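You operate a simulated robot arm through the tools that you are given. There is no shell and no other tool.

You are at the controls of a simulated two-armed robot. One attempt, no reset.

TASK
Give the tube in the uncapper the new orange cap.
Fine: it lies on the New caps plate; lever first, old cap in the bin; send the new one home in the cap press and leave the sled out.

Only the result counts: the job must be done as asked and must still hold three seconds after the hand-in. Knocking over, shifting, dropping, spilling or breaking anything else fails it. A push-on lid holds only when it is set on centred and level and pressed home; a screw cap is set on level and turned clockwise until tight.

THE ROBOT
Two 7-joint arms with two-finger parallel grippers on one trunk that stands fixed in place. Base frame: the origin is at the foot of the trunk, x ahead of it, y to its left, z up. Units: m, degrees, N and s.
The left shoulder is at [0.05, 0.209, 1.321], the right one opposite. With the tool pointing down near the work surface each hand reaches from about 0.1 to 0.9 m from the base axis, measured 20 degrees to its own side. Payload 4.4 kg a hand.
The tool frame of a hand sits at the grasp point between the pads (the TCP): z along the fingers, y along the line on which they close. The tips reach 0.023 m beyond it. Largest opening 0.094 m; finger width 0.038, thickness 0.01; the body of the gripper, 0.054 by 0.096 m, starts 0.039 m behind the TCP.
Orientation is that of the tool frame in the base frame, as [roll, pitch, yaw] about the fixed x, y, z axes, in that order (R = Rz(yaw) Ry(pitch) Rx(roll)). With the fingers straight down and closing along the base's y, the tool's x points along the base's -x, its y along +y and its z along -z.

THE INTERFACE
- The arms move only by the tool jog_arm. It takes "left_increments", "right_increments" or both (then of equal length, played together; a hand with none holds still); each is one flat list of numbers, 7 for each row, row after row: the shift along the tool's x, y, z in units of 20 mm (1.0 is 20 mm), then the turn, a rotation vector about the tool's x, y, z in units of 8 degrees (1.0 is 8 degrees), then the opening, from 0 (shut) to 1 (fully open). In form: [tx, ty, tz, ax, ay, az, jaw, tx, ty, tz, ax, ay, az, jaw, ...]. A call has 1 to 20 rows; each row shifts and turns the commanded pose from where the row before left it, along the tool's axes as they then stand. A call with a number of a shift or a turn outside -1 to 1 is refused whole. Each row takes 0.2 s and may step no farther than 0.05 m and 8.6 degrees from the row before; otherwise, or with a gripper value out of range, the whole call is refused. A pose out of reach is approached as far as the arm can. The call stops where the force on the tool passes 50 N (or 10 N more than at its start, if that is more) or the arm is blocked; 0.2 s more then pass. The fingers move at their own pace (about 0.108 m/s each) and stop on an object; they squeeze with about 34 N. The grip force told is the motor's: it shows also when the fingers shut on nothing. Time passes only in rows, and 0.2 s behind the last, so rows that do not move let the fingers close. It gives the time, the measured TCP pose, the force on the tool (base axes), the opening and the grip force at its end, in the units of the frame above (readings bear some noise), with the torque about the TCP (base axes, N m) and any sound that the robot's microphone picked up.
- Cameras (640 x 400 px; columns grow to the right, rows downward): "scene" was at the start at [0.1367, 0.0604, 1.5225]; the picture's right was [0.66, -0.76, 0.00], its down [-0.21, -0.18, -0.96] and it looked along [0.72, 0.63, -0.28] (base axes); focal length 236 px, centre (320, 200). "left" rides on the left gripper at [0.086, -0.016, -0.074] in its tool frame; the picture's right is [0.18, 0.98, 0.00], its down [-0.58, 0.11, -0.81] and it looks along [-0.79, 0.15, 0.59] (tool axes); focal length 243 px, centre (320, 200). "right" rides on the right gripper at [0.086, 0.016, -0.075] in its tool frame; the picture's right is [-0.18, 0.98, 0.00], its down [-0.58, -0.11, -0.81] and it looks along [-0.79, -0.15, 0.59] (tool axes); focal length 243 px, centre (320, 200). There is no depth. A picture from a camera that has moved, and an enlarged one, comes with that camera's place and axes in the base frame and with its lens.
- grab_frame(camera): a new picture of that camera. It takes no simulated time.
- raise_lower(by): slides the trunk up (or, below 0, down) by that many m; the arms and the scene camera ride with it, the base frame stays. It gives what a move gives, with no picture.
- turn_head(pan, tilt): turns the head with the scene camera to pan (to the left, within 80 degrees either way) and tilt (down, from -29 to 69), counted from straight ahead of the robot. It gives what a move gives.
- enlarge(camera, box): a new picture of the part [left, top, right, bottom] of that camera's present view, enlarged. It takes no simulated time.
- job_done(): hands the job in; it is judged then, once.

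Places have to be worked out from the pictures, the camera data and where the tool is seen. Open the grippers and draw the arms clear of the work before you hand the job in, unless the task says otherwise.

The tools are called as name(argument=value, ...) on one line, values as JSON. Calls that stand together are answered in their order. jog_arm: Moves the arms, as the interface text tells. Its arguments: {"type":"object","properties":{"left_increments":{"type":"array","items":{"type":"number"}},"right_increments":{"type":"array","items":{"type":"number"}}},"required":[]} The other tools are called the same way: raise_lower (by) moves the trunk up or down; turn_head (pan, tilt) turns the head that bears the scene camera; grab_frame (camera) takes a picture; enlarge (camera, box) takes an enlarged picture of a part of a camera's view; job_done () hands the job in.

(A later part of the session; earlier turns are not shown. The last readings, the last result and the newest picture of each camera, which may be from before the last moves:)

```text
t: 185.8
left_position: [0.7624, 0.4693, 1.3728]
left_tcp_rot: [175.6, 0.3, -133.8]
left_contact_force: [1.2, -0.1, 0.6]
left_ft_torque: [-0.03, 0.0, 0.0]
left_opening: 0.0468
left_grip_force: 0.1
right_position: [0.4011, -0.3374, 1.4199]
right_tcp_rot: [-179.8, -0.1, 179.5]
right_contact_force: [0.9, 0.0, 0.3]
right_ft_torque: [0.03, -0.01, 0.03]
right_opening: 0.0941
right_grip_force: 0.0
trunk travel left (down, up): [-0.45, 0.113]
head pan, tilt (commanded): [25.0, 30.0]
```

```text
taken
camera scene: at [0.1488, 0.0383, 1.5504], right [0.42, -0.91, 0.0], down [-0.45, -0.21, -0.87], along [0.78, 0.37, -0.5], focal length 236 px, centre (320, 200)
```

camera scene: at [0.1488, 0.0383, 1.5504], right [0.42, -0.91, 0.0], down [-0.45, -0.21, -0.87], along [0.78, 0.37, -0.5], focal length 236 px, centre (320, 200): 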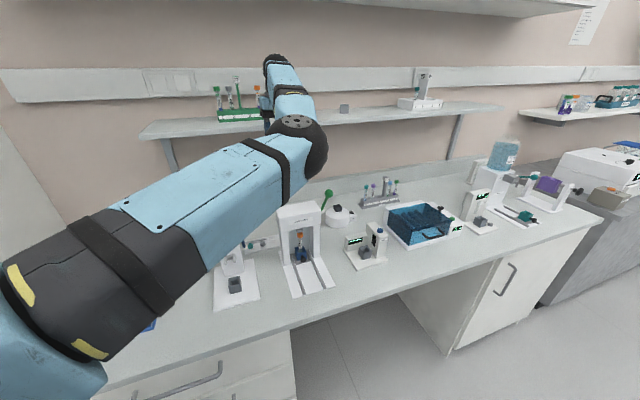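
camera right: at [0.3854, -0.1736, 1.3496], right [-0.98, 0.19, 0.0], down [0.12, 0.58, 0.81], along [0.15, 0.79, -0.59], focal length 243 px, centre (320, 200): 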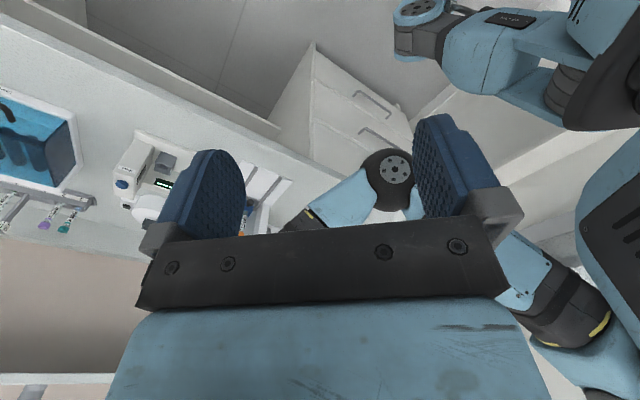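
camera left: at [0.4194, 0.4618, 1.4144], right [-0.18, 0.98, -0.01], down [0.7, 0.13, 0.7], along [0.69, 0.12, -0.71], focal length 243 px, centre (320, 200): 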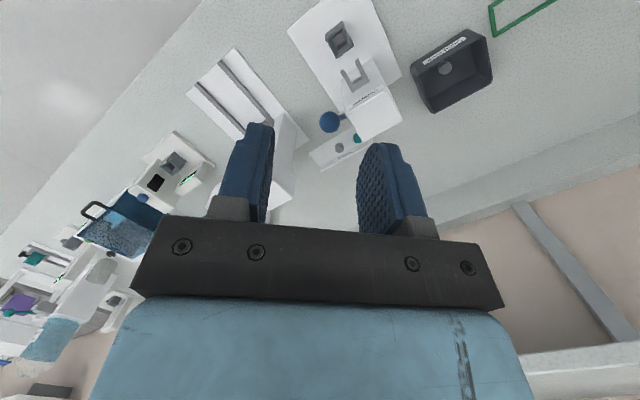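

Now further out and down a little, to straighten the arm, turning toward yaw 195 and levelling.

jog_arm(left_increments=[-0.316, 0.303, 0.9, 0.275, 0, 0, 0.5, -0.316, 0.303, 0.9, 0.275, 0, 0, 0.5, -0.316, 0.303, 0.9, 0, 0, 0, 0.5, -0.316, 0.303, 0.9, 0, 0, 0, 0.5, -0.316, 0.303, 0.9, 0, 0, 0, 0.5, -0.316, 0.303, 0.9, 0, 0, 0, 0.5, -0.316, 0.303, 0.9, 0, 0, 0, 0.5, 0, 0, 0, 0, 0, 0.95, 0.5, 0, 0, 0, 0, 0, 0.95, 0.5, 0, 0, 0, 0, 0, 0.95, 0.5, 0, 0, 0, 0, 0, 0.95, 0.5])

grab_frame(camera="scene")

```text
t: 188.2
left_position: [0.7606, 0.532, 1.2463]
left_tcp_rot: [179.7, 0.4, -164.5]
left_contact_force: [0.5, -0.1, -0.3]
left_ft_torque: [0.01, 0.01, 0.02]
left_opening: 0.0471
left_grip_force: 0.1
right_position: [0.4003, -0.3399, 1.4203]
right_tcp_rot: [-179.9, -0.1, 179.4]
right_contact_force: [0.4, 0.0, 0.3]
right_ft_torque: [0.0, 0.01, 0.01]
right_opening: 0.0941
right_grip_force: 0.1
trunk travel left (down, up): [-0.45, 0.113]
head pan, tilt (commanded): [25.0, 30.0]
```

```text
taken
camera scene: at [0.1481, 0.0375, 1.5506], right [0.42, -0.91, 0.0], down [-0.45, -0.21, -0.87], along [0.78, 0.37, -0.5], focal length 236 px, centre (320, 200)
```

scene: 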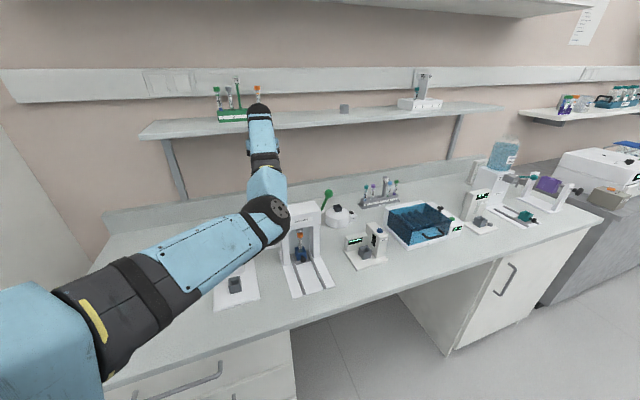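

The elbow is now low and slightly right, similar to when I worked the sled. I bring the hand back over to the front of the press, high, and check.

jog_arm(left_increments=[0.98, -0.73, -0.225, 0, 0, 0, 0.5, 0.98, -0.73, -0.225, 0, 0, 0, 0.5, 0.98, -0.73, -0.225, 0, 0, 0, 0.5, 0.98, -0.73, -0.225, 0, 0, 0, 0.5, 0.98, -0.73, -0.225, 0, 0, 0, 0.5, 0.98, -0.73, -0.225, 0, 0, 0, 0.5, 0.98, -0.73, -0.225, 0, 0, 0, 0.5, 0.98, -0.73, -0.225, 0, 0, 0, 0.5, 0.98, -0.73, -0.225, 0, 0, 0, 0.5, 0.98, -0.73, -0.225, 0, 0, 0, 0.5, 0.98, -0.73, -0.225, 0, 0, 0, 0.5, 0.98, -0.73, -0.225, 0, 0, 0, 0.5])

grab_frame(camera="scene")

```text
t: 190.8
left_position: [0.6669, 0.4099, 1.2732]
left_tcp_rot: [179.8, 0.3, -164.3]
left_contact_force: [-0.1, 0.3, -1.5]
left_ft_torque: [-0.01, 0.03, 0.01]
left_opening: 0.0469
left_grip_force: 0.1
left hand out of reach, approached as far as the arm can: row 7, 8, 9, 10, 11, 12
right_position: [0.3999, -0.3388, 1.4214]
right_tcp_rot: [-179.9, -0.1, 179.3]
right_contact_force: [0.3, 0.6, 0.7]
right_ft_torque: [0.01, -0.04, -0.01]
right_opening: 0.0941
right_grip_force: 0.1
trunk travel left (down, up): [-0.45, 0.113]
head pan, tilt (commanded): [25.0, 30.0]
```

```text
taken
camera scene: at [0.1481, 0.0374, 1.5505], right [0.42, -0.91, 0.0], down [-0.45, -0.21, -0.87], along [0.78, 0.37, -0.5], focal length 236 px, centre (320, 200)
```

scene: 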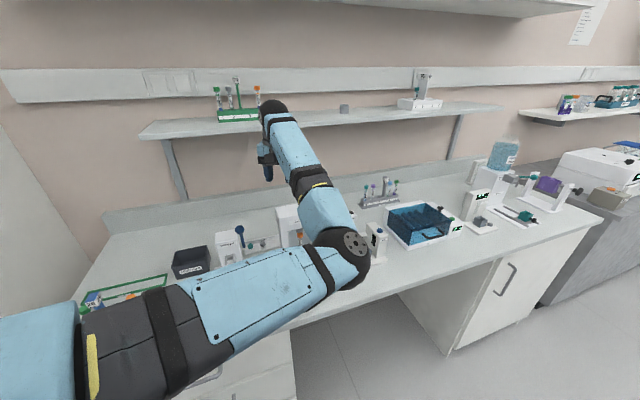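

The wrist bend is the limit when the forearm rises from a low elbow. Tilting the hand outward relieves it, so I turn to yaw −135 and tilt 35° here, then move forward of the press and down.

jog_arm(left_increments=[0, 0, -0.5, 0, 0, -0.92, 0.5, 0, 0, -0.5, 0, 0, -0.92, 0.5, 0, 0, 0, 0, 0, -0.92, 0.5, 0, 0, 0, 0, 0, -0.92, 0.5, 0, 0, 0, 0, -0.9, 0, 0.5, 0, 0, 0, 0, -0.9, 0, 0.5, 0, 0, 0, 0, -0.9, 0, 0.5, 0, 0, 0, 0, -0.9, 0, 0.5, 0, 0, 0, 0, -0.9, 0, 0.5])

grab_frame(camera="scene")

```text
t: 192.8
left_position: [0.6676, 0.414, 1.2964]
left_tcp_rot: [179.9, 36.8, -134.6]
left_contact_force: [-0.5, -0.6, 0.0]
left_ft_torque: [0.01, -0.01, 0.02]
left_opening: 0.0471
left_grip_force: 0.1
right_position: [0.4016, -0.3397, 1.4204]
right_tcp_rot: [-179.9, -0.1, 179.5]
right_contact_force: [-1.1, -1.0, -0.8]
right_ft_torque: [0.03, -0.01, -0.03]
right_opening: 0.094
right_grip_force: 0.2
trunk travel left (down, up): [-0.45, 0.113]
head pan, tilt (commanded): [25.0, 30.0]
```

```text
taken
camera scene: at [0.1479, 0.0377, 1.5506], right [0.42, -0.91, 0.0], down [-0.45, -0.21, -0.87], along [0.79, 0.37, -0.5], focal length 236 px, centre (320, 200)
```

scene: 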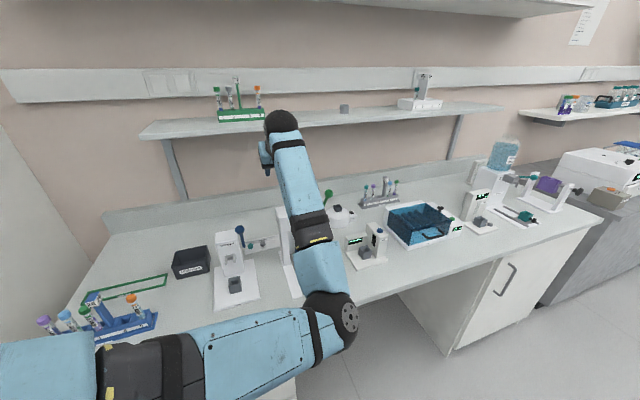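

Good. I move to in front of the press at u≈0.239, staying high.

jog_arm(left_increments=[0.9, -0.333, -0.327, 0, 0, 0, 0.5, 0.9, -0.333, -0.327, 0, 0, 0, 0.5, 0.9, -0.333, -0.327, 0, 0, 0, 0.5, 0.9, -0.333, -0.327, 0, 0, 0, 0.5, 0.9, -0.333, -0.327, 0, 0, 0, 0.5, 0.9, -0.333, -0.327, 0, 0, 0, 0.5, 0.9, -0.333, -0.327, 0, 0, 0, 0.5, 0.9, -0.333, -0.327, 0, 0, 0, 0.5, 0.9, -0.333, -0.327, 0, 0, 0, 0.5])

grab_frame(camera="scene")

grab_frame(camera="left")

```text
t: 195.0
left_position: [0.6002, 0.299, 1.2643]
left_tcp_rot: [177.8, 41.3, -132.3]
left_contact_force: [-0.6, -0.9, 0.5]
left_ft_torque: [0.01, 0.0, 0.02]
left_opening: 0.0472
left_grip_force: 0.1
right_position: [0.4007, -0.3379, 1.4204]
right_tcp_rot: [-179.8, -0.1, 179.4]
right_contact_force: [-0.1, -0.3, 0.4]
right_ft_torque: [0.01, -0.04, -0.01]
right_opening: 0.094
right_grip_force: 0.2
trunk travel left (down, up): [-0.45, 0.113]
head pan, tilt (commanded): [25.0, 30.0]
stopped in row 9 (left hand): the arm was blocked; the commanded pose is now the measured one
```

```text
taken
camera scene: at [0.1483, 0.0376, 1.5505], right [0.42, -0.91, 0.0], down [-0.45, -0.21, -0.87], along [0.78, 0.37, -0.5], focal length 236 px, centre (320, 200)
```

scene: 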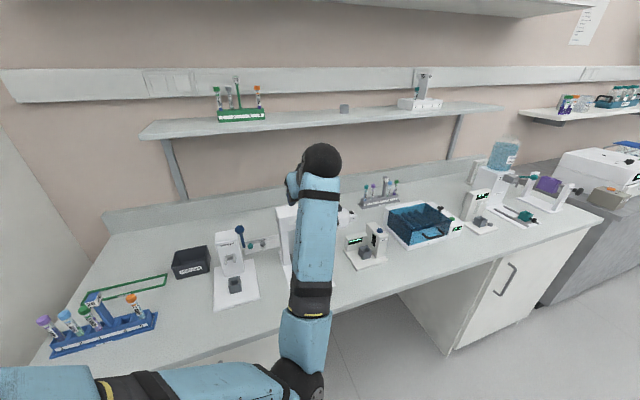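

```text
taken
camera left: at [0.5377, 0.2, 1.2628], right [-0.84, 0.54, -0.09], down [-0.12, -0.02, 0.99], along [0.53, 0.84, 0.08], focal length 243 px, centre (320, 200)
```

left: 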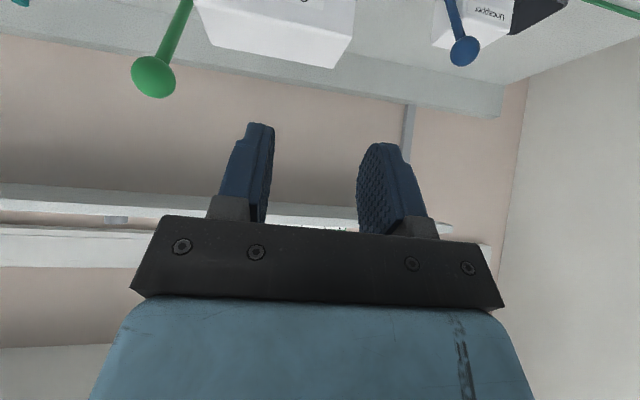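

Now I go straight down in front of the press, where the wrist has more freedom.

jog_arm(left_increments=[0.7, -0.1, 0.944, 0, 0, 0, 0.5, 0.7, -0.1, 0.944, 0, 0, 0, 0.5, 0.82, -0.16, 0.944, 0, 0, 0, 0.5, 0.82, -0.16, 0.944, 0, 0, 0, 0.5, 0.82, -0.16, 0.944, 0, 0, 0, 0.5, 0.82, -0.16, 0.944, 0, 0, 0, 0.5])

grab_frame(camera="scene")

grab_frame(camera="left")

```text
t: 196.3
left_position: [0.6312, 0.356, 1.2005]
left_tcp_rot: [178.0, 50.4, -128.2]
left_contact_force: [1.0, -0.2, -0.5]
left_ft_torque: [-0.01, -0.01, 0.02]
left_opening: 0.047
left_grip_force: 0.0
right_position: [0.3998, -0.3383, 1.4208]
right_tcp_rot: [-179.9, 0.0, 179.4]
right_contact_force: [0.6, 0.1, -1.1]
right_ft_torque: [0.0, 0.02, 0.0]
right_opening: 0.0942
right_grip_force: 0.0
trunk travel left (down, up): [-0.45, 0.113]
head pan, tilt (commanded): [25.0, 30.0]
stopped in row 6 (left hand): the arm was blocked; the commanded pose is now the measured one
```

```text
taken
camera scene: at [0.1484, 0.0378, 1.5505], right [0.42, -0.91, 0.0], down [-0.45, -0.21, -0.87], along [0.78, 0.37, -0.5], focal length 236 px, centre (320, 200)
```

scene: 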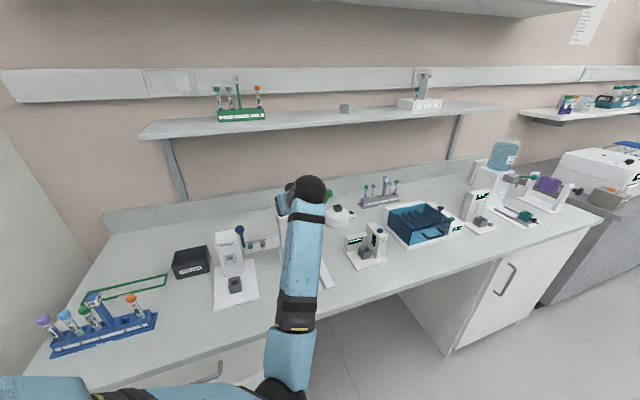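

```text
taken
camera left: at [0.574, 0.2556, 1.1815], right [-0.86, 0.5, -0.12], down [-0.22, -0.15, 0.96], along [0.46, 0.86, 0.23], focal length 243 px, centre (320, 200)
```

left: 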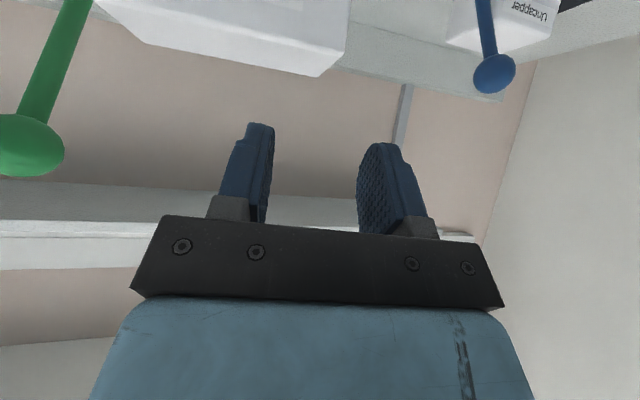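

Blocked again by the wrist limit. When I came from the sled to the lever, the elbow passed through this same low position, so reversing that path should bring it back: I go first to the earlier lever pre-pose (u≈0.317, v≈0.641, z≈1.28).

jog_arm(left_increments=[-0.243, -1, -0.817, 0, 0, 0.13, 0.5, -0.243, -1, -0.817, 0, 0, 0.13, 0.5, -0.243, -1, -0.817, 0, 0, 0.13, 0.5, -0.243, -1, -0.817, 0, 0, 0.13, 0.5, -0.243, -1, -0.817, 0, 0, 0.13, 0.5, -0.243, -1, -0.817, 0, 0, 0.13, 0.5])

grab_frame(camera="scene")

```text
t: 197.9
left_position: [0.6908, 0.266, 1.2761]
left_tcp_rot: [167.6, 51.3, -137.8]
left_contact_force: [0.5, 0.5, -0.5]
left_ft_torque: [0.03, -0.01, -0.03]
left_opening: 0.0469
left_grip_force: 0.0
right_position: [0.3996, -0.3378, 1.4206]
right_tcp_rot: [-179.9, -0.1, 179.4]
right_contact_force: [0.1, -0.4, 0.5]
right_ft_torque: [0.03, -0.02, 0.02]
right_opening: 0.0941
right_grip_force: 0.0
trunk travel left (down, up): [-0.45, 0.113]
head pan, tilt (commanded): [25.0, 30.0]
stopped in row 6 (left hand): the arm was blocked; the commanded pose is now the measured one
```

```text
taken
camera scene: at [0.1481, 0.038, 1.5505], right [0.42, -0.91, 0.0], down [-0.45, -0.21, -0.87], along [0.78, 0.37, -0.5], focal length 236 px, centre (320, 200)
```

scene: 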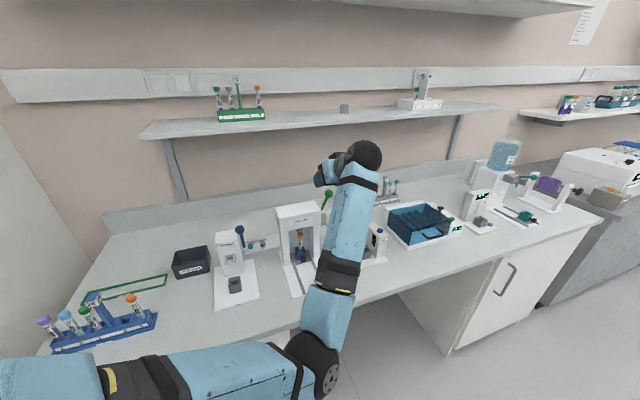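

This posture keeps hitting a wrist limit. The elbow-in (right) posture I had at (0.48, 0.49, 1.44) accepted yaw −135 easily, and the right arm is now out of its way, so I go back to that: level the hand while rising.

jog_arm(left_increments=[0, 0, -0.5, 0.775, 0.9, 0, 0.5, 0, 0, -0.5, 0.775, 0.9, 0, 0.5, 0, 0, -0.8, 0, 0.9, 0, 0.5, 0, 0, -0.8, 0, 0.9, 0, 0.5, 0, 0, -0.8, 0, 0.9, 0, 0.5, 0, 0, -0.8, 0, 0.9, 0, 0.5, 0, 0, -0.8, 0, 0.9, 0, 0.5])

grab_frame(camera="scene")

```text
refused: row 1 steps farther than a row can; nothing moved
```

```text
taken
camera scene: at [0.1481, 0.038, 1.5505], right [0.42, -0.91, 0.0], down [-0.45, -0.21, -0.87], along [0.78, 0.37, -0.5], focal length 236 px, centre (320, 200)
```

scene: 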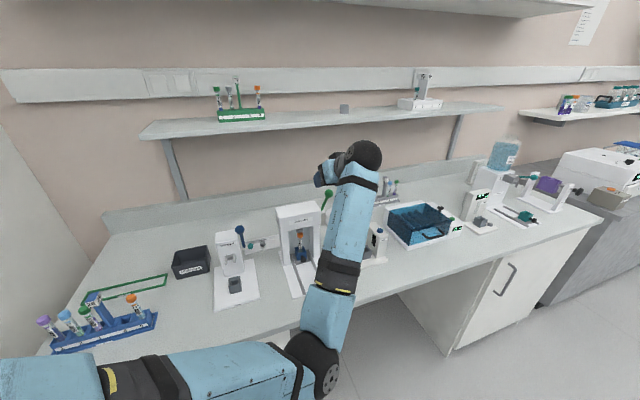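

The rows turned too much at once; I split them.

jog_arm(left_increments=[0, 0, -0.5, 0.775, 0, 0, 0.5, 0, 0, -0.5, 0.775, 0, 0, 0.5, 0, 0, -0.8, 0, 0.95, 0, 0.5, 0, 0, -0.8, 0, 0.95, 0, 0.5, 0, 0, -0.8, 0, 0.95, 0, 0.5, 0, 0, -0.8, 0, 0.95, 0, 0.5, 0, 0, -0.8, 0, 0.95, 0, 0.5, 0, 0, -0.8, 0, 0.95, 0, 0.5, 0, 0, -0.8, 0, 0.7, 0, 0.5])

grab_frame(camera="scene")

```text
t: 199.9
left_position: [0.7726, 0.2812, 1.3205]
left_tcp_rot: [-179.9, 0.0, -138.2]
left_contact_force: [-0.6, 0.0, 0.3]
left_ft_torque: [-0.03, 0.0, -0.02]
left_opening: 0.0471
left_grip_force: 0.2
left hand out of reach, approached as far as the arm can: row 5, 6, 7, 8, 9
right_position: [0.4003, -0.34, 1.4199]
right_tcp_rot: [-179.9, 0.0, 179.3]
right_contact_force: [-0.9, -0.3, 0.4]
right_ft_torque: [0.03, 0.01, 0.03]
right_opening: 0.0941
right_grip_force: 0.1
trunk travel left (down, up): [-0.45, 0.113]
head pan, tilt (commanded): [25.0, 30.0]
```

```text
taken
camera scene: at [0.1475, 0.0368, 1.5505], right [0.42, -0.91, 0.0], down [-0.45, -0.21, -0.87], along [0.79, 0.37, -0.5], focal length 236 px, centre (320, 200)
```

scene: 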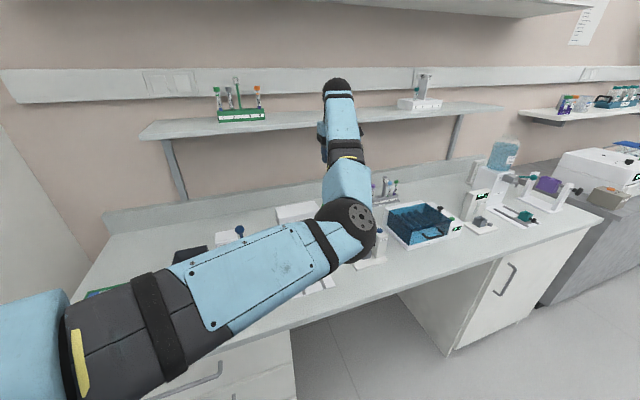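

Level again. I repeat the move to the up-left area, which earlier brought the elbow up on the inside.

jog_arm(left_increments=[0.09, 0.978, -0.375, 0, 0, 0, 0.5, 0.09, 0.978, -0.375, 0, 0, 0, 0.5, 0.09, 0.978, -0.375, 0, 0, 0, 0.5, 0.09, 0.978, -0.375, 0, 0, 0, 0.5, 0.09, 0.978, -0.375, 0, 0, 0, 0.5, 0.09, 0.978, -0.375, 0, 0, 0, 0.5, 0.09, 0.978, -0.375, 0, 0, 0, 0.5, 0.09, 0.978, -0.375, 0, 0, 0, 0.5, 0.09, 0.978, -0.375, 0, 0, 0, 0.5, 0.09, 0.978, -0.375, 0, 0, 0, 0.5, 0.09, 0.978, -0.375, 0, 0, 0, 0.5, 0.09, 0.978, -0.375, 0, 0, 0, 0.5, 0.09, 0.978, -0.375, 0, 0, 0, 0.5, 0.09, 0.978, -0.375, 0, 0, 0, 0.5, 0.09, 0.978, -0.375, 0, 0, 0, 0.5, 0.09, 0.978, -0.375, 0, 0, 0, 0.5])

grab_frame(camera="scene")

```text
t: 203.3
left_position: [0.5667, 0.5127, 1.4376]
left_tcp_rot: [-180.0, 0.0, -138.1]
left_contact_force: [0.3, 0.3, -1.0]
left_ft_torque: [0.02, -0.01, -0.01]
left_opening: 0.047
left_grip_force: 0.0
left hand out of reach, approached as far as the arm can: row 1, 2, 3, 4, 5, 7
right_position: [0.4004, -0.3387, 1.4202]
right_tcp_rot: [-179.9, 0.1, 179.5]
right_contact_force: [-0.3, 0.2, -0.9]
right_ft_torque: [0.01, -0.03, -0.02]
right_opening: 0.0939
right_grip_force: 0.0
trunk travel left (down, up): [-0.45, 0.113]
head pan, tilt (commanded): [25.0, 30.0]
```

```text
taken
camera scene: at [0.1476, 0.0379, 1.5506], right [0.42, -0.91, 0.0], down [-0.45, -0.21, -0.87], along [0.79, 0.37, -0.5], focal length 236 px, centre (320, 200)
```

scene: 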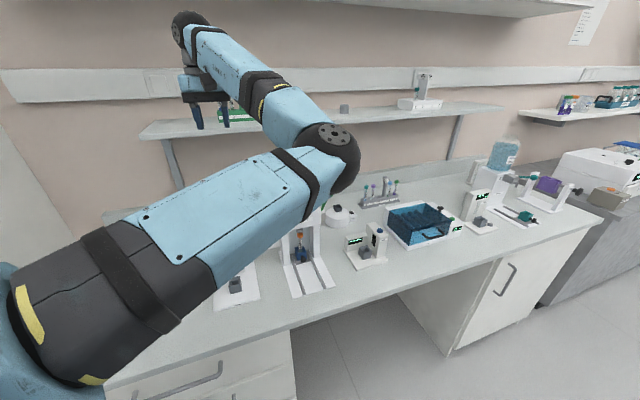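

Elbow-in posture regained. I now descend diagonally toward the front of the press and watch the elbow.

jog_arm(left_increments=[0.2, -0.5, 0.9, 0, 0, 0, 0.5, 0.2, -0.5, 0.9, 0, 0, 0, 0.5, 0.2, -0.5, 0.9, 0, 0, 0, 0.5, 0.2, -0.5, 0.9, 0, 0, 0, 0.5, 0.2, -0.5, 0.9, 0, 0, 0, 0.5, 0.2, -0.5, 0.9, 0, 0, 0, 0.5])

grab_frame(camera="scene")

```text
t: 204.7
left_position: [0.5965, 0.462, 1.3294]
left_tcp_rot: [-179.9, 0.0, -138.1]
left_contact_force: [-0.6, -0.2, -0.1]
left_ft_torque: [0.0, 0.0, 0.0]
left_opening: 0.0468
left_grip_force: 0.0
left hand out of reach, approached as far as the arm can: row 5, 6
right_position: [0.4021, -0.3397, 1.4199]
right_tcp_rot: [-179.9, -0.1, 179.4]
right_contact_force: [-1.1, 0.2, 0.5]
right_ft_torque: [-0.04, 0.0, 0.0]
right_opening: 0.0939
right_grip_force: 0.1
trunk travel left (down, up): [-0.45, 0.113]
head pan, tilt (commanded): [25.0, 30.0]
```

```text
taken
camera scene: at [0.1489, 0.0378, 1.5505], right [0.42, -0.91, 0.0], down [-0.45, -0.21, -0.87], along [0.78, 0.37, -0.5], focal length 236 px, centre (320, 200)
```

scene: 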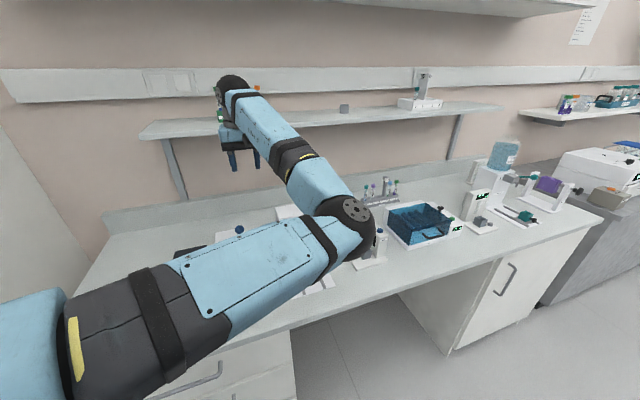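

The elbow just drops again. But I noticed the elbow swings left as yaw decreases past the wrist's end stop; so I go back up and keep turning that way past yaw 45, which should carry the elbow over to the outside, then turn back.

jog_arm(left_increments=[0, 0.3, -1, 0, 0, 0, 0.5, 0, 0.3, -1, 0, 0, 0, 0.5, 0.3, 0.6, -1, 0, 0, 0, 0.5, 0.3, 0.6, -1, 0, 0, 0, 0.5, 0.3, 0.6, -1, 0, 0, 0, 0.5, 0, 0, 0, 0, 0, 1, 0.5, 0, 0, 0, 0, 0, 1, 0.5, 0, 0, 0, 0, 0, 1, 0.5, 0, 0, 0, 0, 0, 1, 0.5, 0, 0, 0, 0, 0, 1, 0.5, 0, 0, 0, 0, 0, 1, 0.5, 0, 0, 0, 0, 0, 1, 0.5, 0, 0, 0, 0, 0, 1, 0.5, 0, 0, 0, 0, 0, 1, 0.5, 0, 0, 0, 0, 0, 1, 0.5, 0, 0, 0, 0, 0, 1, 0.5, 0, 0, 0, 0, 0, 1, 0.5, 0, 0, 0, 0, 0, 1, 0.5])

grab_frame(camera="scene")

```text
t: 208.5
left_position: [0.5486, 0.4846, 1.4288]
left_tcp_rot: [-180.0, 0.2, 117.9]
left_contact_force: [-0.1, -0.5, -0.1]
left_ft_torque: [-0.02, -0.03, 0.02]
left_opening: 0.0472
left_grip_force: 0.1
right_position: [0.4004, -0.3393, 1.4205]
right_tcp_rot: [-179.9, -0.1, 179.5]
right_contact_force: [-0.4, -0.2, -0.5]
right_ft_torque: [0.01, 0.0, -0.04]
right_opening: 0.0941
right_grip_force: 0.1
trunk travel left (down, up): [-0.45, 0.113]
head pan, tilt (commanded): [25.0, 30.0]
```

```text
taken
camera scene: at [0.1482, 0.0374, 1.5505], right [0.42, -0.91, 0.0], down [-0.45, -0.21, -0.87], along [0.78, 0.37, -0.5], focal length 236 px, centre (320, 200)
```

scene: 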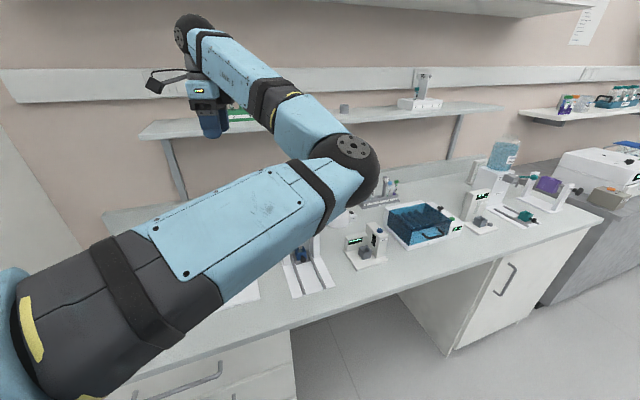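

Yaw is at 118. I keep turning the same way in free air.

jog_arm(left_increments=[0, 0, 0, 0, 0, 1, 0.5, 0, 0, 0, 0, 0, 1, 0.5, 0, 0, 0, 0, 0, 1, 0.5, 0, 0, 0, 0, 0, 1, 0.5, 0, 0, 0, 0, 0, 1, 0.5, 0, 0, 0, 0, 0, 1, 0.5, 0, 0, 0, 0, 0, 1, 0.5, 0, 0, 0, 0, 0, 1, 0.5, 0, 0, 0, 0, 0, 1, 0.5, 0, 0, 0, 0, 0, 1, 0.5, 0, 0, 0, 0, 0, 1, 0.5, 0, 0, 0, 0, 0, 1, 0.5])

grab_frame(camera="scene")

jog_arm(left_increments=[0, 0, 0, 0, 0, 1, 0.5, 0, 0, 0, 0, 0, 1, 0.5, 0, 0, 0, 0, 0, 1, 0.5, 0, 0, 0, 0, 0, 1, 0.5, 0, 0, 0, 0, 0, 1, 0.5, 0, 0, 0, 0, 0, 1, 0.5])

grab_frame(camera="scene")

```text
t: 211.1
left_position: [0.5522, 0.4829, 1.4291]
left_tcp_rot: [-179.9, 0.1, 82.4]
left_contact_force: [0.0, 0.4, -0.5]
left_ft_torque: [-0.03, 0.03, -0.01]
left_opening: 0.047
left_grip_force: 0.1
left hand out of reach, approached as far as the arm can: row 5, 6, 7, 8, 9, 10, 11, 12
right_position: [0.4003, -0.3393, 1.4203]
right_tcp_rot: [-180.0, -0.1, 179.4]
right_contact_force: [0.0, 0.0, -0.4]
right_ft_torque: [-0.01, 0.0, -0.03]
right_opening: 0.094
right_grip_force: 0.1
trunk travel left (down, up): [-0.45, 0.113]
head pan, tilt (commanded): [25.0, 30.0]
```

```text
taken
camera scene: at [0.1482, 0.0375, 1.5505], right [0.42, -0.91, 0.0], down [-0.45, -0.21, -0.87], along [0.78, 0.37, -0.5], focal length 236 px, centre (320, 200)
```

scene: 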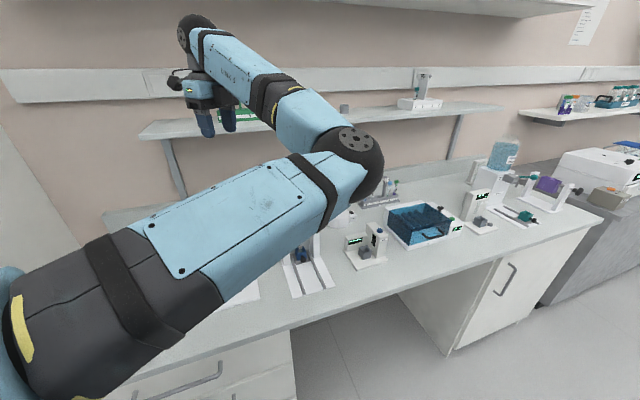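

```text
t: 212.5
left_position: [0.5522, 0.4824, 1.4292]
left_tcp_rot: [180.0, 0.0, 82.4]
left_contact_force: [-0.2, 0.0, 0.3]
left_ft_torque: [-0.01, -0.01, 0.07]
left_opening: 0.0469
left_grip_force: 0.0
left hand out of reach, approached as far as the arm can: row 1, 2, 3, 4, 5, 6
right_position: [0.3999, -0.3389, 1.4196]
right_tcp_rot: [-180.0, -0.1, 179.5]
right_contact_force: [-0.3, 0.5, -0.5]
right_ft_torque: [0.01, 0.04, 0.02]
right_opening: 0.0939
right_grip_force: 0.1
trunk travel left (down, up): [-0.45, 0.113]
head pan, tilt (commanded): [25.0, 30.0]
```

```text
taken
camera scene: at [0.1482, 0.0374, 1.5505], right [0.42, -0.91, 0.0], down [-0.45, -0.21, -0.87], along [0.78, 0.37, -0.5], focal length 236 px, centre (320, 200)
```

scene: 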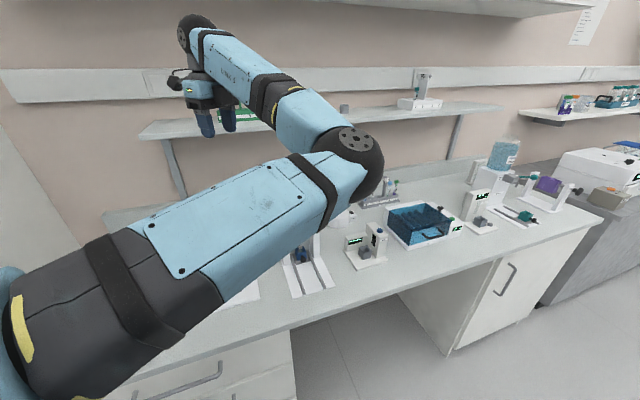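

It stays at the wrist stop without re-solving here. It flipped at x≈0.48 before, so I shift there and turn again.

jog_arm(left_increments=[0, 0, 0, 0, 0, -1, 0.5, 0, 0, 0, 0, 0, -1, 0.5, 0.1, -0.9, 0, 0, 0, 0, 0.5, 0.1, -0.9, 0, 0, 0, 0, 0.5, 0.1, -0.9, 0, 0, 0, 0, 0.5, 0.1, -0.9, 0, 0, 0, 0, 0.5, 0, 0, 0, 0, 0, 1, 0.5, 0, 0, 0, 0, 0, 1, 0.5, 0, 0, 0, 0, 0, 1, 0.5, 0, 0, 0, 0, 0, 1, 0.5, 0, 0, 0, 0, 0, 1, 0.5, 0, 0, 0, 0, 0, 1, 0.5, 0, 0, 0, 0, 0, 1, 0.5])

grab_frame(camera="scene")

```text
t: 215.3
left_position: [0.5003, 0.4921, 1.4324]
left_tcp_rot: [-180.0, -0.1, 46.3]
left_contact_force: [-0.2, -0.3, -0.1]
left_ft_torque: [0.02, 0.01, -0.02]
left_opening: 0.047
left_grip_force: 0.1
left hand out of reach, approached as far as the arm can: row 4, 5, 7, 8, 13
right_position: [0.3994, -0.3399, 1.4198]
right_tcp_rot: [-180.0, 0.0, 179.4]
right_contact_force: [-0.5, -0.9, -0.6]
right_ft_torque: [0.0, 0.02, 0.01]
right_opening: 0.094
right_grip_force: 0.0
trunk travel left (down, up): [-0.45, 0.113]
head pan, tilt (commanded): [25.0, 30.0]
```

```text
taken
camera scene: at [0.1467, 0.0367, 1.5507], right [0.42, -0.91, 0.0], down [-0.45, -0.21, -0.87], along [0.79, 0.37, -0.5], focal length 236 px, centre (320, 200)
```

scene: 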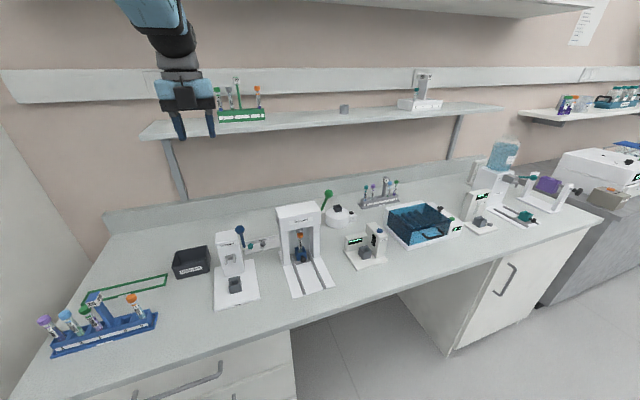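

It flipped to elbow-up. I keep turning the same way to push the elbow on to the outside.

jog_arm(left_increments=[0, 0, 0, 0, 0, 1, 0.5, 0, 0, 0, 0, 0, 1, 0.5, 0, 0, 0, 0, 0, 1, 0.5, 0, 0, 0, 0, 0, 1, 0.5, 0, 0, 0, 0, 0, 1, 0.5, 0, 0, 0, 0, 0, 1, 0.5, 0, 0, 0, 0, 0, 1, 0.5, 0, 0, 0, 0, 0, 1, 0.5, 0, 0, 0, 0, 0, 1, 0.5, 0, 0, 0, 0, 0, 1, 0.5])

grab_frame(camera="scene")

```text
t: 217.5
left_position: [0.5003, 0.4913, 1.4308]
left_tcp_rot: [-180.0, 0.0, 46.3]
left_contact_force: [1.1, -0.7, 0.9]
left_ft_torque: [0.01, 0.0, 0.01]
left_opening: 0.0468
left_grip_force: 0.0
left hand out of reach, approached as far as the arm can: row 1, 2, 3, 4, 5, 6, 7, 8, 9, 10
right_position: [0.4008, -0.3383, 1.4198]
right_tcp_rot: [-179.9, -0.1, 179.4]
right_contact_force: [0.5, -0.3, 0.0]
right_ft_torque: [0.01, 0.01, 0.01]
right_opening: 0.0937
right_grip_force: 0.1
trunk travel left (down, up): [-0.45, 0.113]
head pan, tilt (commanded): [25.0, 30.0]
```

```text
taken
camera scene: at [0.1481, 0.0374, 1.5505], right [0.42, -0.91, 0.0], down [-0.45, -0.21, -0.87], along [0.78, 0.37, -0.5], focal length 236 px, centre (320, 200)
```

scene: 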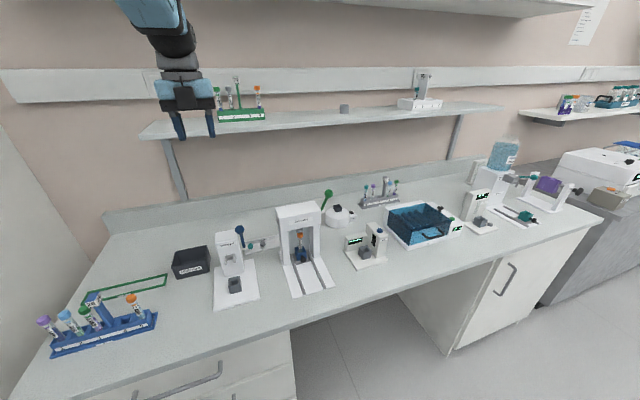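

It holds at yaw 46 with the elbow up and back. From this branch I rotate back to yaw 180 with the last joint and see where the elbow is.

jog_arm(left_increments=[0, 0, 0, 0, 0, -1, 0.5, 0, 0, 0, 0, 0, -1, 0.5, 0, 0, 0, 0, 0, -1, 0.5, 0, 0, 0, 0, 0, -1, 0.5, 0, 0, 0, 0, 0, -1, 0.5, 0, 0, 0, 0, 0, -1, 0.5, 0, 0, 0, 0, 0, -1, 0.5, 0, 0, 0, 0, 0, -1, 0.5, 0, 0, 0, 0, 0, -1, 0.5, 0, 0, 0, 0, 0, -1, 0.5, 0, 0, 0, 0, 0, -1, 0.5, 0, 0, 0, 0, 0, -1, 0.5, 0, 0, 0, 0, 0, -1, 0.5, 0, 0, 0, 0, 0, -1, 0.5, 0, 0, 0, 0, 0, -1, 0.5, 0, 0, 0, 0, 0, -1, 0.5, 0, 0, 0, 0, 0, -1, 0.5])

grab_frame(camera="scene")

```text
t: 221.1
left_position: [0.4931, 0.5091, 1.423]
left_tcp_rot: [-178.3, -0.2, -175.6]
left_contact_force: [-1.3, 0.3, 0.0]
left_ft_torque: [0.03, -0.04, -0.02]
left_opening: 0.047
left_grip_force: 0.0
right_position: [0.3995, -0.3394, 1.4195]
right_tcp_rot: [-179.9, 0.0, 179.5]
right_contact_force: [0.0, -0.6, 0.4]
right_ft_torque: [-0.01, 0.02, -0.02]
right_opening: 0.0943
right_grip_force: 0.1
trunk travel left (down, up): [-0.45, 0.113]
head pan, tilt (commanded): [25.0, 30.0]
```

```text
taken
camera scene: at [0.1481, 0.0374, 1.5505], right [0.42, -0.91, 0.0], down [-0.45, -0.21, -0.87], along [0.78, 0.37, -0.5], focal length 236 px, centre (320, 200)
```

scene: 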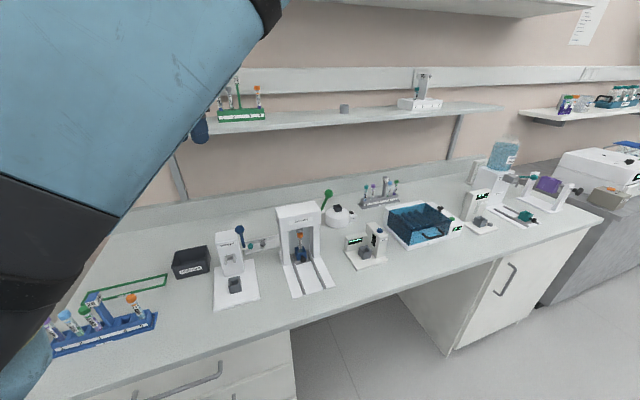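

The left arm's joint limits make it awkward for the sled now. The right arm, with the trunk a bit lower, can reach the knob naturally along the press axis. I lower the trunk 15 cm and start bringing the right hand round.

raise_lower(by=-0.15)

jog_arm(right_increments=[-0.6, 0.7, 0, 0, 0, 0, 1, -0.6, 0.7, 0, 0, 0, 0, 1, -0.6, 0.7, 0, 0, 0, 0, 1, -0.6, 0.7, 0, 0, 0, 0, 1, -0.6, 0.7, 0, 0, 0, 0, 1, -0.6, 0.7, 0, 0, 0, 0, 1, -0.6, 0.7, 0, 0, 0, 0, 1, -0.6, 0.7, 0, 0, 0, 0, 1, -0.6, 0.7, 0, 0, 0, 0, 1, -0.6, 0.7, 0, 0, 0, 0, 1])

grab_frame(camera="scene")

grab_frame(camera="right")

```text
t: 222.8
left_position: [0.4947, 0.5084, 1.2737]
left_tcp_rot: [-178.3, -0.2, -175.8]
left_contact_force: [-0.4, 0.4, -0.5]
left_ft_torque: [0.0, 0.02, -0.01]
left_opening: 0.047
left_grip_force: 0.1
right_position: [0.4004, -0.3388, 1.2699]
right_tcp_rot: [-179.8, -0.1, 179.3]
right_contact_force: [-1.1, -0.2, 1.3]
right_ft_torque: [0.0, -0.01, 0.03]
right_opening: 0.0939
right_grip_force: 0.1
trunk travel left (down, up): [-0.3, 0.263]
head pan, tilt (commanded): [25.0, 30.0]
```

```text
t: 225.1
left_position: [0.4956, 0.509, 1.273]
left_tcp_rot: [-178.1, -0.1, -175.9]
left_contact_force: [-0.1, 0.0, -0.9]
left_ft_torque: [-0.01, -0.02, 0.0]
left_opening: 0.0472
left_grip_force: 0.0
right_position: [0.5216, -0.1991, 1.2708]
right_tcp_rot: [-179.8, -0.1, 179.4]
right_contact_force: [0.1, 0.5, -0.3]
right_ft_torque: [0.01, 0.01, 0.0]
right_opening: 0.0939
right_grip_force: 0.1
trunk travel left (down, up): [-0.3, 0.263]
head pan, tilt (commanded): [25.0, 30.0]
```

```text
taken
camera scene: at [0.1486, 0.038, 1.4004], right [0.42, -0.91, 0.0], down [-0.45, -0.21, -0.87], along [0.78, 0.37, -0.5], focal length 236 px, centre (320, 200)
```

scene: 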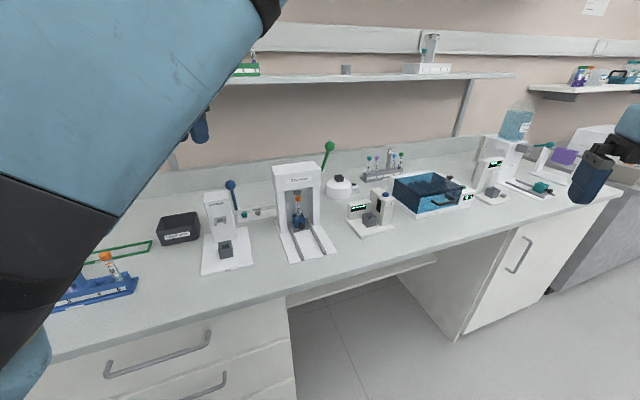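

```text
taken
camera right: at [0.4356, -0.1817, 1.3452], right [0.19, 0.98, 0.0], down [0.58, -0.11, 0.81], along [0.79, -0.16, -0.59], focal length 243 px, centre (320, 200)
```

right: 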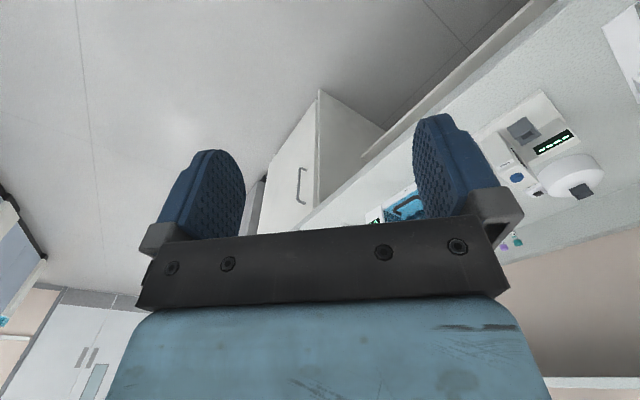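

Clear so far. I bring the right hand further left in front of the table and turn it to yaw −135.

jog_arm(right_increments=[0, 1, 0, 0, 0, 0, 0.6, 0, 1, 0, 0, 0, 0, 0.6, 0, 1, 0, 0, 0, 0, 0.6, 0, 1, 0, 0, 0, 0, 0.6, 0, 1, 0, 0, 0, 0, 0.6, 0, 1, 0, 0, 0, 0, 0.6, 0, 1, 0, 0, 0, 0, 0.6, 0, 1, 0, 0, 0, 0, 0.6, 0, 1, 0, 0, 0, 0, 0.6, 0, 1, 0, 0, 0, 0, 0.6, 0, 0, 0, 0, 0, -0.9375, 0.6, 0, 0, 0, 0, 0, -0.9375, 0.6, 0, 0, 0, 0, 0, -0.9375, 0.6, 0, 0, 0, 0, 0, -0.9375, 0.6, 0, 0, 0, 0, 0, -0.9375, 0.6, 0, 0, 0, 0, 0, -0.9375, 0.6])

grab_frame(camera="scene")

grab_frame(camera="right")

```text
t: 228.4
left_position: [0.4937, 0.5103, 1.2737]
left_tcp_rot: [-178.3, -0.3, -175.8]
left_contact_force: [-0.7, -0.3, 0.1]
left_ft_torque: [0.03, -0.01, 0.02]
left_opening: 0.0471
left_grip_force: 0.1
right_position: [0.5236, 0.0007, 1.2687]
right_tcp_rot: [179.9, -0.1, -135.3]
right_contact_force: [0.1, 0.3, 0.4]
right_ft_torque: [-0.01, 0.01, 0.0]
right_opening: 0.0563
right_grip_force: 0.1
trunk travel left (down, up): [-0.3, 0.263]
head pan, tilt (commanded): [25.0, 30.0]
```

```text
taken
camera scene: at [0.1482, 0.0373, 1.4005], right [0.42, -0.91, 0.0], down [-0.45, -0.21, -0.87], along [0.78, 0.37, -0.5], focal length 236 px, centre (320, 200)
```

scene: 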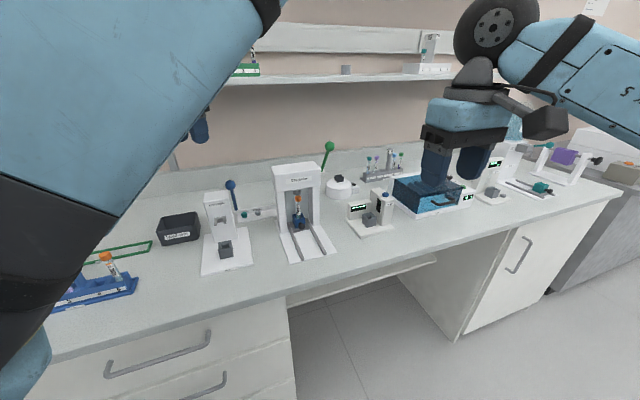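

```text
taken
camera right: at [0.4502, -0.0493, 1.3439], right [-0.56, 0.83, 0.0], down [0.49, 0.33, 0.8], along [0.67, 0.45, -0.59], focal length 243 px, centre (320, 200)
```

right: 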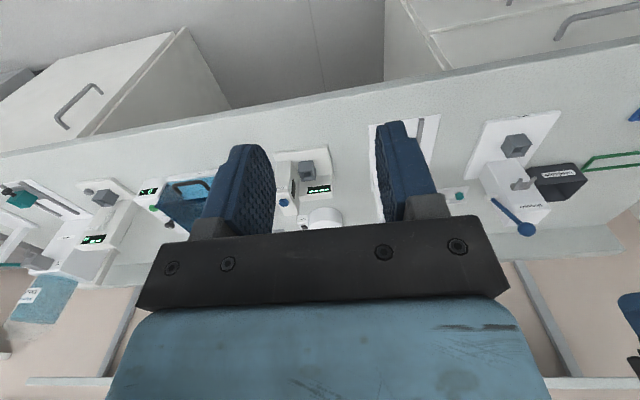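

The right hand is nicely placed with a comfortable posture. I tilt it 30° and move along the press axis toward the knob, in stages.

jog_arm(right_increments=[0, 0, 0, 0, -0.9375, 0, 0.5, 0, 0, 0, 0, -0.9375, 0, 0.5, 0, 0, 0, 0, -0.9375, 0, 0.5, 0, 0, 0, 0, -0.9375, 0, 0.5, -0.431, 0.36, 0.967, 0, 0, 0, 0.5, -0.431, 0.36, 0.967, 0, 0, 0, 0.5, -0.431, 0.36, 0.967, 0, 0, 0, 0.5, -0.431, 0.36, 0.967, 0, 0, 0, 0.5, -0.431, 0.36, 0.967, 0, 0, 0, 0.5, -0.431, 0.36, 0.967, 0, 0, 0, 0.5, -0.431, 0.36, 0.967, 0, 0, 0, 0.5, -0.431, 0.36, 0.967, 0, 0, 0, 0.5, -0.431, 0.36, 0.967, 0, 0, 0, 0.5, -0.431, 0.36, 0.967, 0, 0, 0, 0.5, -0.431, 0.36, 0.967, 0, 0, 0, 0.5, -0.431, 0.36, 0.967, 0, 0, 0, 0.5])

grab_frame(camera="right")

grab_frame(camera="scene")

```text
t: 231.8
left_position: [0.4942, 0.5089, 1.2731]
left_tcp_rot: [-178.1, -0.3, -175.8]
left_contact_force: [0.7, 0.7, 0.2]
left_ft_torque: [-0.05, 0.02, 0.01]
left_opening: 0.0473
left_grip_force: 0.1
right_position: [0.6083, 0.2059, 1.12]
right_tcp_rot: [-179.9, 29.8, -135.5]
right_contact_force: [0.7, 0.0, -0.2]
right_ft_torque: [-0.02, -0.01, 0.0]
right_opening: 0.047
right_grip_force: 0.0
trunk travel left (down, up): [-0.3, 0.263]
head pan, tilt (commanded): [25.0, 30.0]
```

```text
taken
camera right: at [0.5164, 0.1393, 1.1412], right [-0.57, 0.81, 0.09], down [0.15, 0.0, 0.99], along [0.81, 0.58, -0.12], focal length 243 px, centre (320, 200)
```

right: 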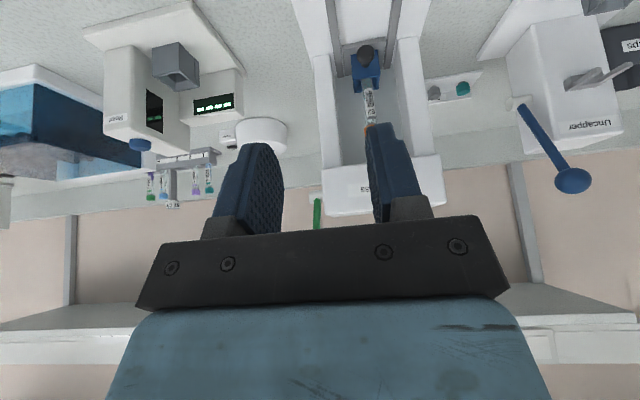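

```text
taken
camera scene: at [0.1484, 0.0381, 1.4005], right [0.42, -0.91, 0.0], down [-0.45, -0.21, -0.87], along [0.78, 0.37, -0.5], focal length 236 px, centre (320, 200)
```

scene: 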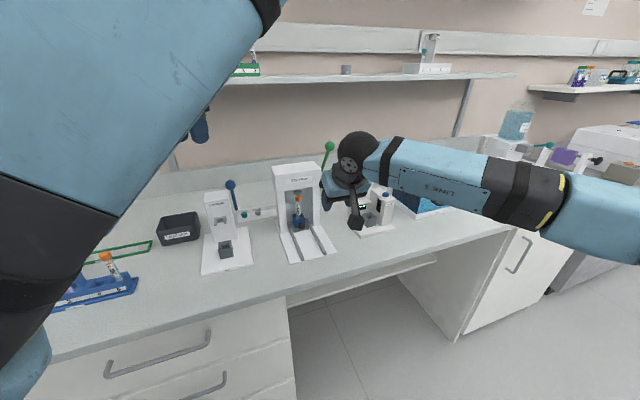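

The knob is where expected relative to the right hand. I move on to the pre-grasp point.

jog_arm(right_increments=[-0.431, 0.38, 0.967, 0, 0, 0, 0.5, -0.431, 0.38, 0.967, 0, 0, 0, 0.5, -0.431, 0.38, 0.967, 0, 0, 0, 0.5, -0.431, 0.38, 0.967, 0, 0, 0, 0.5, -0.431, 0.38, 0.967, 0, 0, 0, 0.5, -0.431, 0.38, 0.967, 0, 0, 0, 0.5])

grab_frame(camera="right")

enlarge(camera="right", box=[240, 60, 420, 240])

```text
t: 233.2
left_position: [0.4941, 0.5099, 1.2732]
left_tcp_rot: [-178.1, -0.1, -175.8]
left_contact_force: [0.2, 0.1, 0.2]
left_ft_torque: [-0.02, -0.01, 0.01]
left_opening: 0.047
left_grip_force: 0.1
right_position: [0.6516, 0.3088, 1.0446]
right_tcp_rot: [-179.8, 29.7, -135.5]
right_contact_force: [0.3, 0.4, 0.5]
right_ft_torque: [0.01, -0.04, -0.01]
right_opening: 0.0473
right_grip_force: 0.1
trunk travel left (down, up): [-0.3, 0.263]
head pan, tilt (commanded): [25.0, 30.0]
```

```text
taken
camera right: at [0.5592, 0.2429, 1.0666], right [-0.57, 0.81, 0.09], down [0.15, 0.0, 0.99], along [0.81, 0.58, -0.12], focal length 243 px, centre (320, 200)
```

right: 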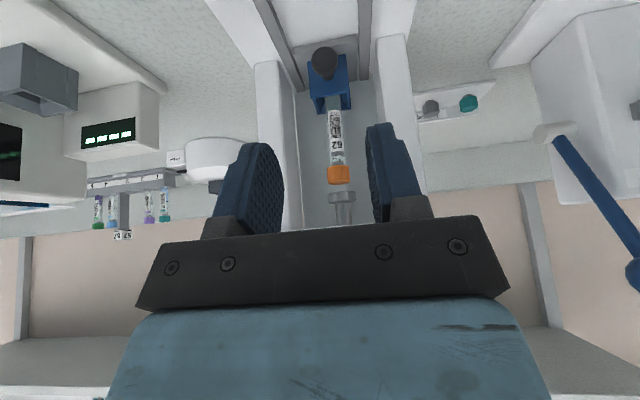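

```text
2.22 times, centred on (330, 150) of right
camera zoom: at [0.5592, 0.2429, 1.0666], right [-0.57, 0.81, 0.09], down [0.15, 0.0, 0.99], along [0.81, 0.58, -0.12], focal length 539 px, centre (298, 311)
```

zoom: 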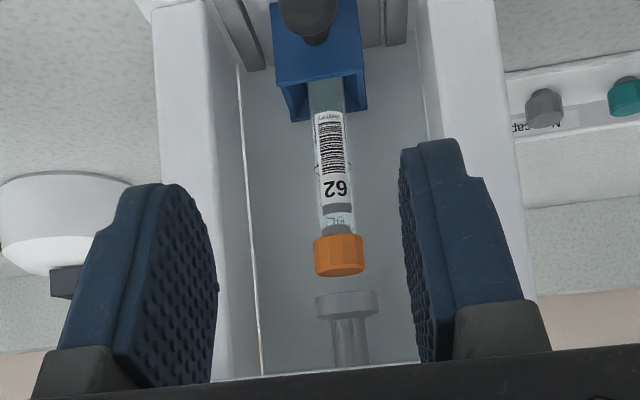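

I get an excellent view of the capped tube and the retracted plunger. I enlarge it to check the cap's seating.

enlarge(camera="right", box=[310, 120, 360, 195])

```text
5.33 times, centred on (335, 158) of right
camera zoom: at [0.5592, 0.2429, 1.0666], right [-0.57, 0.81, 0.09], down [0.15, 0.0, 0.99], along [0.81, 0.58, -0.12], focal length 1294 px, centre (240, 427)
```

zoom: 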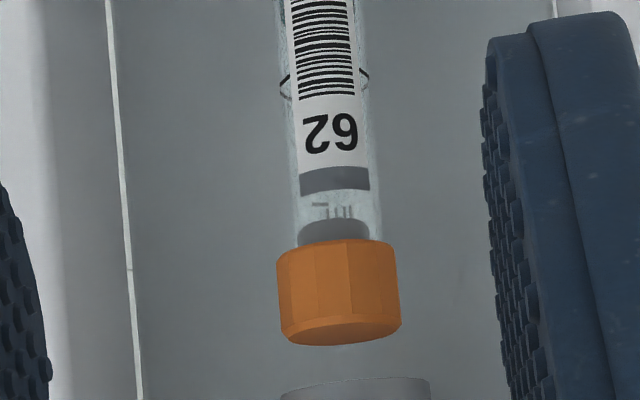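

The cap skirt sits at the same height above the label band as the old cap did when it was firmly on (gap ≈9.7 mm against ≈14 mm when loosened), so it is home. I now advance the right hand to the knob.

jog_arm(right_increments=[0, 0.015, 0.95, 0, 0, 0, 0.4, 0, 0.015, 0.95, 0, 0, 0, 0.4, 0, 0.015, 0.95, 0, 0, 0, 0.4, 0, 0.015, 0.95, 0, 0, 0, 0.4, 0, 0.015, 0.95, 0, 0, 0, 0.4])

enlarge(camera="right", box=[240, 60, 420, 240])

```text
t: 234.4
left_position: [0.4946, 0.5092, 1.2746]
left_tcp_rot: [-178.2, -0.2, -175.9]
left_contact_force: [0.1, 0.9, -0.4]
left_ft_torque: [0.04, -0.03, 0.03]
left_opening: 0.047
left_grip_force: 0.1
right_position: [0.665, 0.3116, 1.0199]
right_tcp_rot: [180.0, 29.8, -135.6]
right_contact_force: [-0.2, -0.2, 0.2]
right_ft_torque: [-0.02, 0.02, 0.01]
right_opening: 0.0372
right_grip_force: 0.1
right hand out of reach, approached as far as the arm can: row 2, 3, 4, 5
trunk travel left (down, up): [-0.3, 0.263]
head pan, tilt (commanded): [25.0, 30.0]
```

```text
2.22 times, centred on (330, 150) of right
camera zoom: at [0.5731, 0.2454, 1.041], right [-0.57, 0.81, 0.09], down [0.15, -0.01, 0.99], along [0.81, 0.58, -0.12], focal length 539 px, centre (298, 311)
```

zoom: 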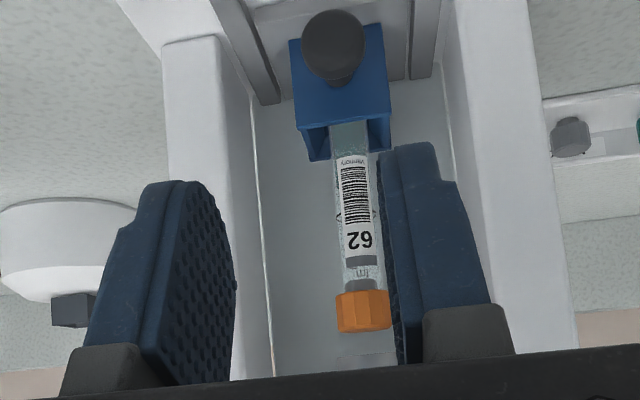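

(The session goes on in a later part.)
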